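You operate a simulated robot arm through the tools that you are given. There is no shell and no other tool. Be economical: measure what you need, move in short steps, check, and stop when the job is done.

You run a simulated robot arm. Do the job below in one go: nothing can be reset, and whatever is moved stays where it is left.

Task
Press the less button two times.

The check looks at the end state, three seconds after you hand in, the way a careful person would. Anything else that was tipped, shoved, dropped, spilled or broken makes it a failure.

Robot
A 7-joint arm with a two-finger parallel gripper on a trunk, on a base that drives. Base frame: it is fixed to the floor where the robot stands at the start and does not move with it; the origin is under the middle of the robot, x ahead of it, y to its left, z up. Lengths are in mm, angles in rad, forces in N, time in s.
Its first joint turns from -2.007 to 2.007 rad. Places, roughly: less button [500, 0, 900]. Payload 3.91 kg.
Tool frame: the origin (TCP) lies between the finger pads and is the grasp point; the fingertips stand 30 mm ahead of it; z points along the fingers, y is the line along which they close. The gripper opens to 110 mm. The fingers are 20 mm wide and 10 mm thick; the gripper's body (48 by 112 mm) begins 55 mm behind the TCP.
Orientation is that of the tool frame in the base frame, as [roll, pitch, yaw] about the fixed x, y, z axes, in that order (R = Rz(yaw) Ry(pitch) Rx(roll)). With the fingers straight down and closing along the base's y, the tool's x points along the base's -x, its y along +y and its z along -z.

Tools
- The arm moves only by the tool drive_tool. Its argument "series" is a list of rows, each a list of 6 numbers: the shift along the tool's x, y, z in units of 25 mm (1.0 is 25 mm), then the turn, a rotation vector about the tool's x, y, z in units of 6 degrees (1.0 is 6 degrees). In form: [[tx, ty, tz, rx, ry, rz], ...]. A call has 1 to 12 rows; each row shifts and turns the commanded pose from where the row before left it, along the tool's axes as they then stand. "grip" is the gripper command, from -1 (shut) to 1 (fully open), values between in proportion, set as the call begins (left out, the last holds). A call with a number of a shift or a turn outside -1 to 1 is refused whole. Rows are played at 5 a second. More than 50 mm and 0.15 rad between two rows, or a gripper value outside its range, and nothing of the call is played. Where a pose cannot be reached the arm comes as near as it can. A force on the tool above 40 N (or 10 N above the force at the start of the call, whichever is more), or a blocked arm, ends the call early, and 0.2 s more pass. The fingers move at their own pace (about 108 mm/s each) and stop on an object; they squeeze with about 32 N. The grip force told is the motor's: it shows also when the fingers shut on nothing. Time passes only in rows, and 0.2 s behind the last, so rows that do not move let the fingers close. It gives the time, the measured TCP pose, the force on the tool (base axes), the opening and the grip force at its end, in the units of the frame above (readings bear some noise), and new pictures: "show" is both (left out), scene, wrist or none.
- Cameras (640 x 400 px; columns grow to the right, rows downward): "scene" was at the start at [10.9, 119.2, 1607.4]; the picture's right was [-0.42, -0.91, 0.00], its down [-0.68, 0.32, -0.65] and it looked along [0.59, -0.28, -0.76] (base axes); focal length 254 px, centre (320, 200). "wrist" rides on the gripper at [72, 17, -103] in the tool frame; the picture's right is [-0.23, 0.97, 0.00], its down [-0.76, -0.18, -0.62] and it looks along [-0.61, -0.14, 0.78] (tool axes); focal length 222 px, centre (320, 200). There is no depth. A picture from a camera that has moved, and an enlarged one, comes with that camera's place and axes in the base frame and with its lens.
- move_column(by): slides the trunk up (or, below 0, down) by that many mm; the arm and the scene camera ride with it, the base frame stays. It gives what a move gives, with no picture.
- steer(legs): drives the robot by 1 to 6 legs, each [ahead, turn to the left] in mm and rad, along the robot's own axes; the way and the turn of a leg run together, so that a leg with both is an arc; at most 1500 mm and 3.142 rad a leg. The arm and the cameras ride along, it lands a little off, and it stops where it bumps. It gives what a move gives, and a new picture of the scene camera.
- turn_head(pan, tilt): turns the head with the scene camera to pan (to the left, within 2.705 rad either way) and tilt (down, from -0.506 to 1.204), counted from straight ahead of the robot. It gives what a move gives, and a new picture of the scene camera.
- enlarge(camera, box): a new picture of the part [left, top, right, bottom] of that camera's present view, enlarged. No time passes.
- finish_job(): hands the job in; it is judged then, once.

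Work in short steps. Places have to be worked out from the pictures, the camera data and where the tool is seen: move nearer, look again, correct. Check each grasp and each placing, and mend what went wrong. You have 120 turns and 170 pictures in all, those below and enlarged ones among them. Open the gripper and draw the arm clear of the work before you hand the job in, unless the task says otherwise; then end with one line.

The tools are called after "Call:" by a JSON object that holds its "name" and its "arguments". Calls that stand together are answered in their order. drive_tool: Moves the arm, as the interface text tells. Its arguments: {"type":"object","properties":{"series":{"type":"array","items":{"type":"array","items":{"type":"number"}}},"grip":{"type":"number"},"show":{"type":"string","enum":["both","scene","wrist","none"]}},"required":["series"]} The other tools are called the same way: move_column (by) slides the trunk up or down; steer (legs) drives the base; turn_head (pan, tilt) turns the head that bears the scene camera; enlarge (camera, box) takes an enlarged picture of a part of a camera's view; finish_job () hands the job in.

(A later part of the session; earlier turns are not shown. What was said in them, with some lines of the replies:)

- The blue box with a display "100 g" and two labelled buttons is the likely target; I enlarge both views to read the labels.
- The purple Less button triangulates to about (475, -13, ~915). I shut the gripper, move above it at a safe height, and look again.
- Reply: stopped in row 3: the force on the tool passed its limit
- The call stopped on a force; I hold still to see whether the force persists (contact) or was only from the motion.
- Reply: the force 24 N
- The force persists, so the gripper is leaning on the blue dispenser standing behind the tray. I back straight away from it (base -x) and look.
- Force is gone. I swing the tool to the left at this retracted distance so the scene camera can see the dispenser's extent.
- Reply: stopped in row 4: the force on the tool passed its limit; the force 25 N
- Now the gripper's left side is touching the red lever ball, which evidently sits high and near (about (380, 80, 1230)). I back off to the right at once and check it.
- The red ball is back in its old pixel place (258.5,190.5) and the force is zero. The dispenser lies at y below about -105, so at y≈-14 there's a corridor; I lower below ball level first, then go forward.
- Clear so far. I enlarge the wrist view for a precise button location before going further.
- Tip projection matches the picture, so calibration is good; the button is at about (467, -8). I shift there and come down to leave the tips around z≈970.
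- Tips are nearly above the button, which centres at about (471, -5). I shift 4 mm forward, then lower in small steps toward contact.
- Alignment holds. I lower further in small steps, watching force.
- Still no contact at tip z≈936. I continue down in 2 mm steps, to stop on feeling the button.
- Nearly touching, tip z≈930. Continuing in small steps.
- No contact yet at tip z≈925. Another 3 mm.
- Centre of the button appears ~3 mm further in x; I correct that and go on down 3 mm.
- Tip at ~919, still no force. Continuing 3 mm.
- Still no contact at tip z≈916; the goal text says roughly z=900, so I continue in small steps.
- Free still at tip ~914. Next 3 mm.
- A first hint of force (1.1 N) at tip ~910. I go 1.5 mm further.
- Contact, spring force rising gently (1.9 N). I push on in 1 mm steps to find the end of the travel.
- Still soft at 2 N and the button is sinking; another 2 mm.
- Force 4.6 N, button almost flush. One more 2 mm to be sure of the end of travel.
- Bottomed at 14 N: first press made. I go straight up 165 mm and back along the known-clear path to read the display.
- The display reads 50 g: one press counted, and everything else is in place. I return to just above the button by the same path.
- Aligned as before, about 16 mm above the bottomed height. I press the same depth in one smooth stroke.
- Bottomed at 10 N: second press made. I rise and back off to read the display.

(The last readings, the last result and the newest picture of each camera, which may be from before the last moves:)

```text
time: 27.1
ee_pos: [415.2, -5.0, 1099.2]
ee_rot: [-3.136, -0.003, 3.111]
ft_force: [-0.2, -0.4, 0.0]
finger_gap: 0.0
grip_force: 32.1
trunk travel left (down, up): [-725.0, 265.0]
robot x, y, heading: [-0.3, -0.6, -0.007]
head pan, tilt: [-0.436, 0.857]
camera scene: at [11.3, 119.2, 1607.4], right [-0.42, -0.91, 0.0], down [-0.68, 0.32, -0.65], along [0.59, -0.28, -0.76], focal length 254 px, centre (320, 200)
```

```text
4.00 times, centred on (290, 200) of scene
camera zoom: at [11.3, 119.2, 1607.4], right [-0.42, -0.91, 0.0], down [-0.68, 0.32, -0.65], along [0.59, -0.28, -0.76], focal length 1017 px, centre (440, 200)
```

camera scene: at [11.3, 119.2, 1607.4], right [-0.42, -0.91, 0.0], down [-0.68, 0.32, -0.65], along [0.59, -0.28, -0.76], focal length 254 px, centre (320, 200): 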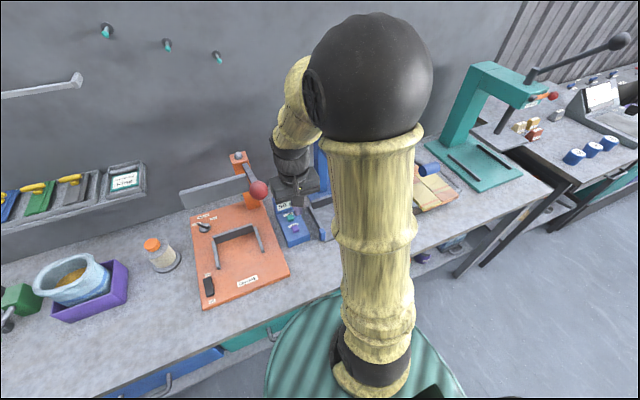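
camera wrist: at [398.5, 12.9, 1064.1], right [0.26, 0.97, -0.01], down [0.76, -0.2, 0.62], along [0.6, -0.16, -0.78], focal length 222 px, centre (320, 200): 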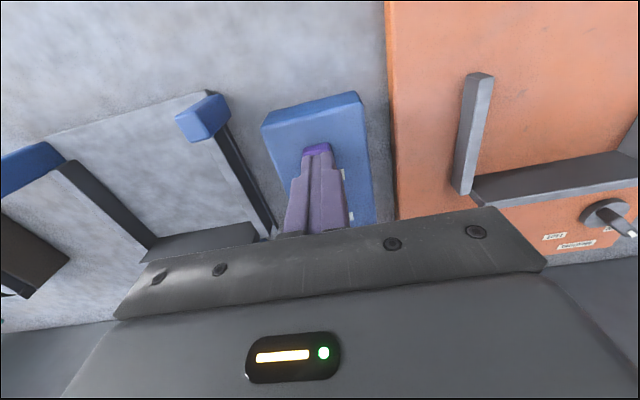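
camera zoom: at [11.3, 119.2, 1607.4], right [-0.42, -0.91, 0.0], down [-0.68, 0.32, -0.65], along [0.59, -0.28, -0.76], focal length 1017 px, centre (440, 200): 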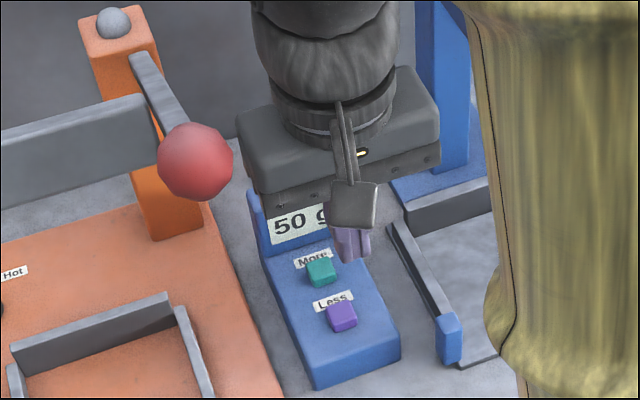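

The display still shows 50 g. Before judging whether the second press registered, I back off a little more and look at the whole display from both cameras after some time.

Call:
{"name": "drive_tool", "arguments": {"series": [[0.6, -0.3, -0.2, 0, 0, 0], [0.6, -0.3, -0.2, 0, 0, 0], [0.6, -0.2, -0.2, 0, 0, 0], [0, 0, 0, 0, 0, 0]], "show": "wrist"}}

Call:
{"name": "enlarge", "arguments": {"camera": "scene", "box": [260, 180, 330, 240]}}

Call:
{"name": "enlarge", "arguments": {"camera": "wrist", "box": [280, 80, 420, 220]}}

```text
time: 28.1
ee_pos: [372.1, -25.6, 1113.8]
ee_rot: [-3.135, -0.002, 3.11]
ft_force: [1.1, 0.4, 0.0]
finger_gap: 0.0
grip_force: 31.9
trunk travel left (down, up): [-725.0, 265.0]
robot x, y, heading: [-1.7, -1.1, -0.001]
head pan, tilt: [-0.436, 0.857]
camera wrist: at [298.2, -4.6, 1218.1], right [0.26, 0.97, -0.01], down [0.76, -0.2, 0.62], along [0.6, -0.16, -0.78], focal length 222 px, centre (320, 200)
```

wrist: 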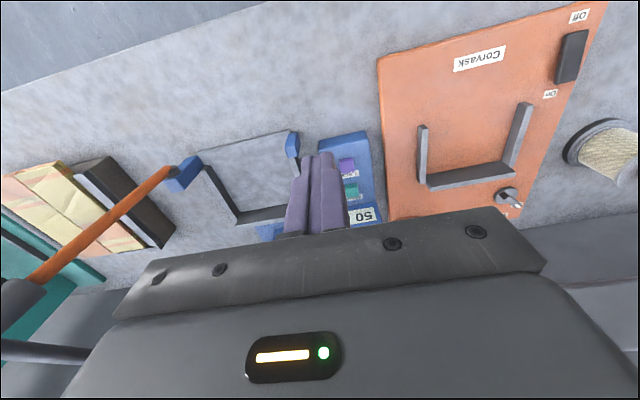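

```text
6.67 times, centred on (295, 210) of scene
camera zoom: at [11.5, 119.2, 1607.4], right [-0.42, -0.91, 0.0], down [-0.68, 0.32, -0.65], along [0.59, -0.28, -0.76], focal length 1695 px, centre (487, 133)
```

zoom: 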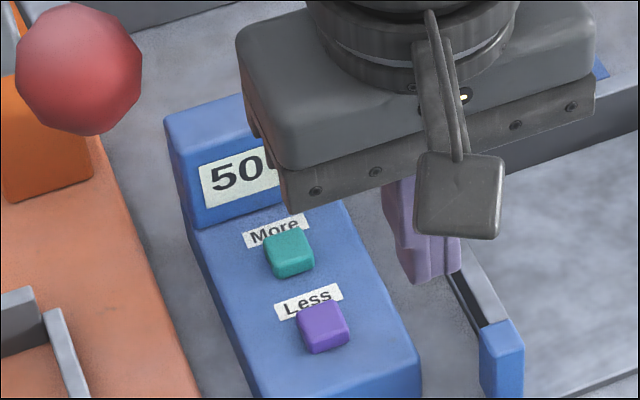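

```text
2.86 times, centred on (350, 150) of wrist
camera zoom: at [298.2, -4.6, 1218.1], right [0.26, 0.97, -0.01], down [0.76, -0.2, 0.62], along [0.6, -0.16, -0.78], focal length 635 px, centre (234, 343)
```

zoom: 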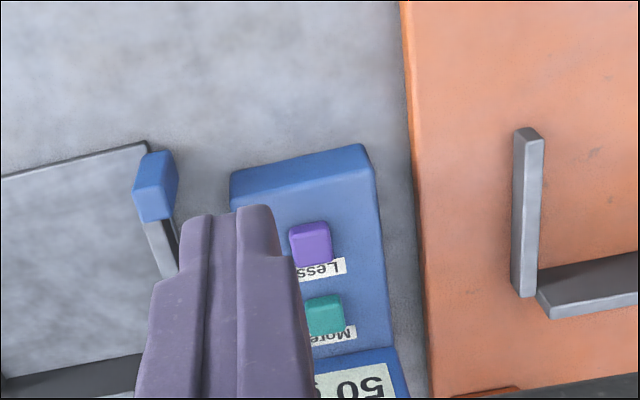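

The second stroke used the same spot, depth and stop force (bottomed, then fully released) as the first, so it was a full press. 50 g is most likely the lowest setting, since a further 50 g step would be 0 g. Another press would risk a third count, so I open the gripper here, clear of everything, and check.

Call:
{"name": "drive_tool", "arguments": {"series": [[0.3, -0.3, 0, 0, 0, 0], [0, 0, 0, 0, 0, 0], [0, 0, 0, 0, 0, 0], [0, 0, 0, 0, 0, 0]], "grip": 1, "show": "scene"}}

```text
time: 29.1
ee_pos: [361.6, -31.1, 1114.3]
ee_rot: [-3.137, -0.004, 3.11]
ft_force: [0.2, 0.2, -0.3]
finger_gap: 110.1
grip_force: 0.2
trunk travel left (down, up): [-725.0, 265.0]
robot x, y, heading: [-1.0, -0.5, -0.0]
head pan, tilt: [-0.436, 0.857]
camera scene: at [11.2, 119.2, 1607.4], right [-0.42, -0.91, 0.0], down [-0.68, 0.32, -0.65], along [0.59, -0.28, -0.76], focal length 254 px, centre (320, 200)
```

scene: 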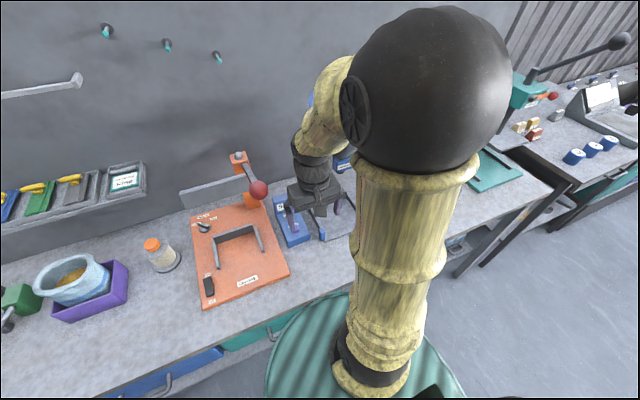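

The gripper is open and clear with no force on it, and the surroundings look unchanged, so I hand in.

Call:
{"name": "finish_job", "arguments": {}}

```text
The job is handed in.
```

I pressed the Less button fully down twice, but the display only confirms the first press: it went from 100 g to 50 g, then stayed at 50 g after the second. I took 50 g to be the lowest setting and did not press again. On the way in, the gripper briefly touched the dispenser and the red lever ball; both look unmoved in the pictures.
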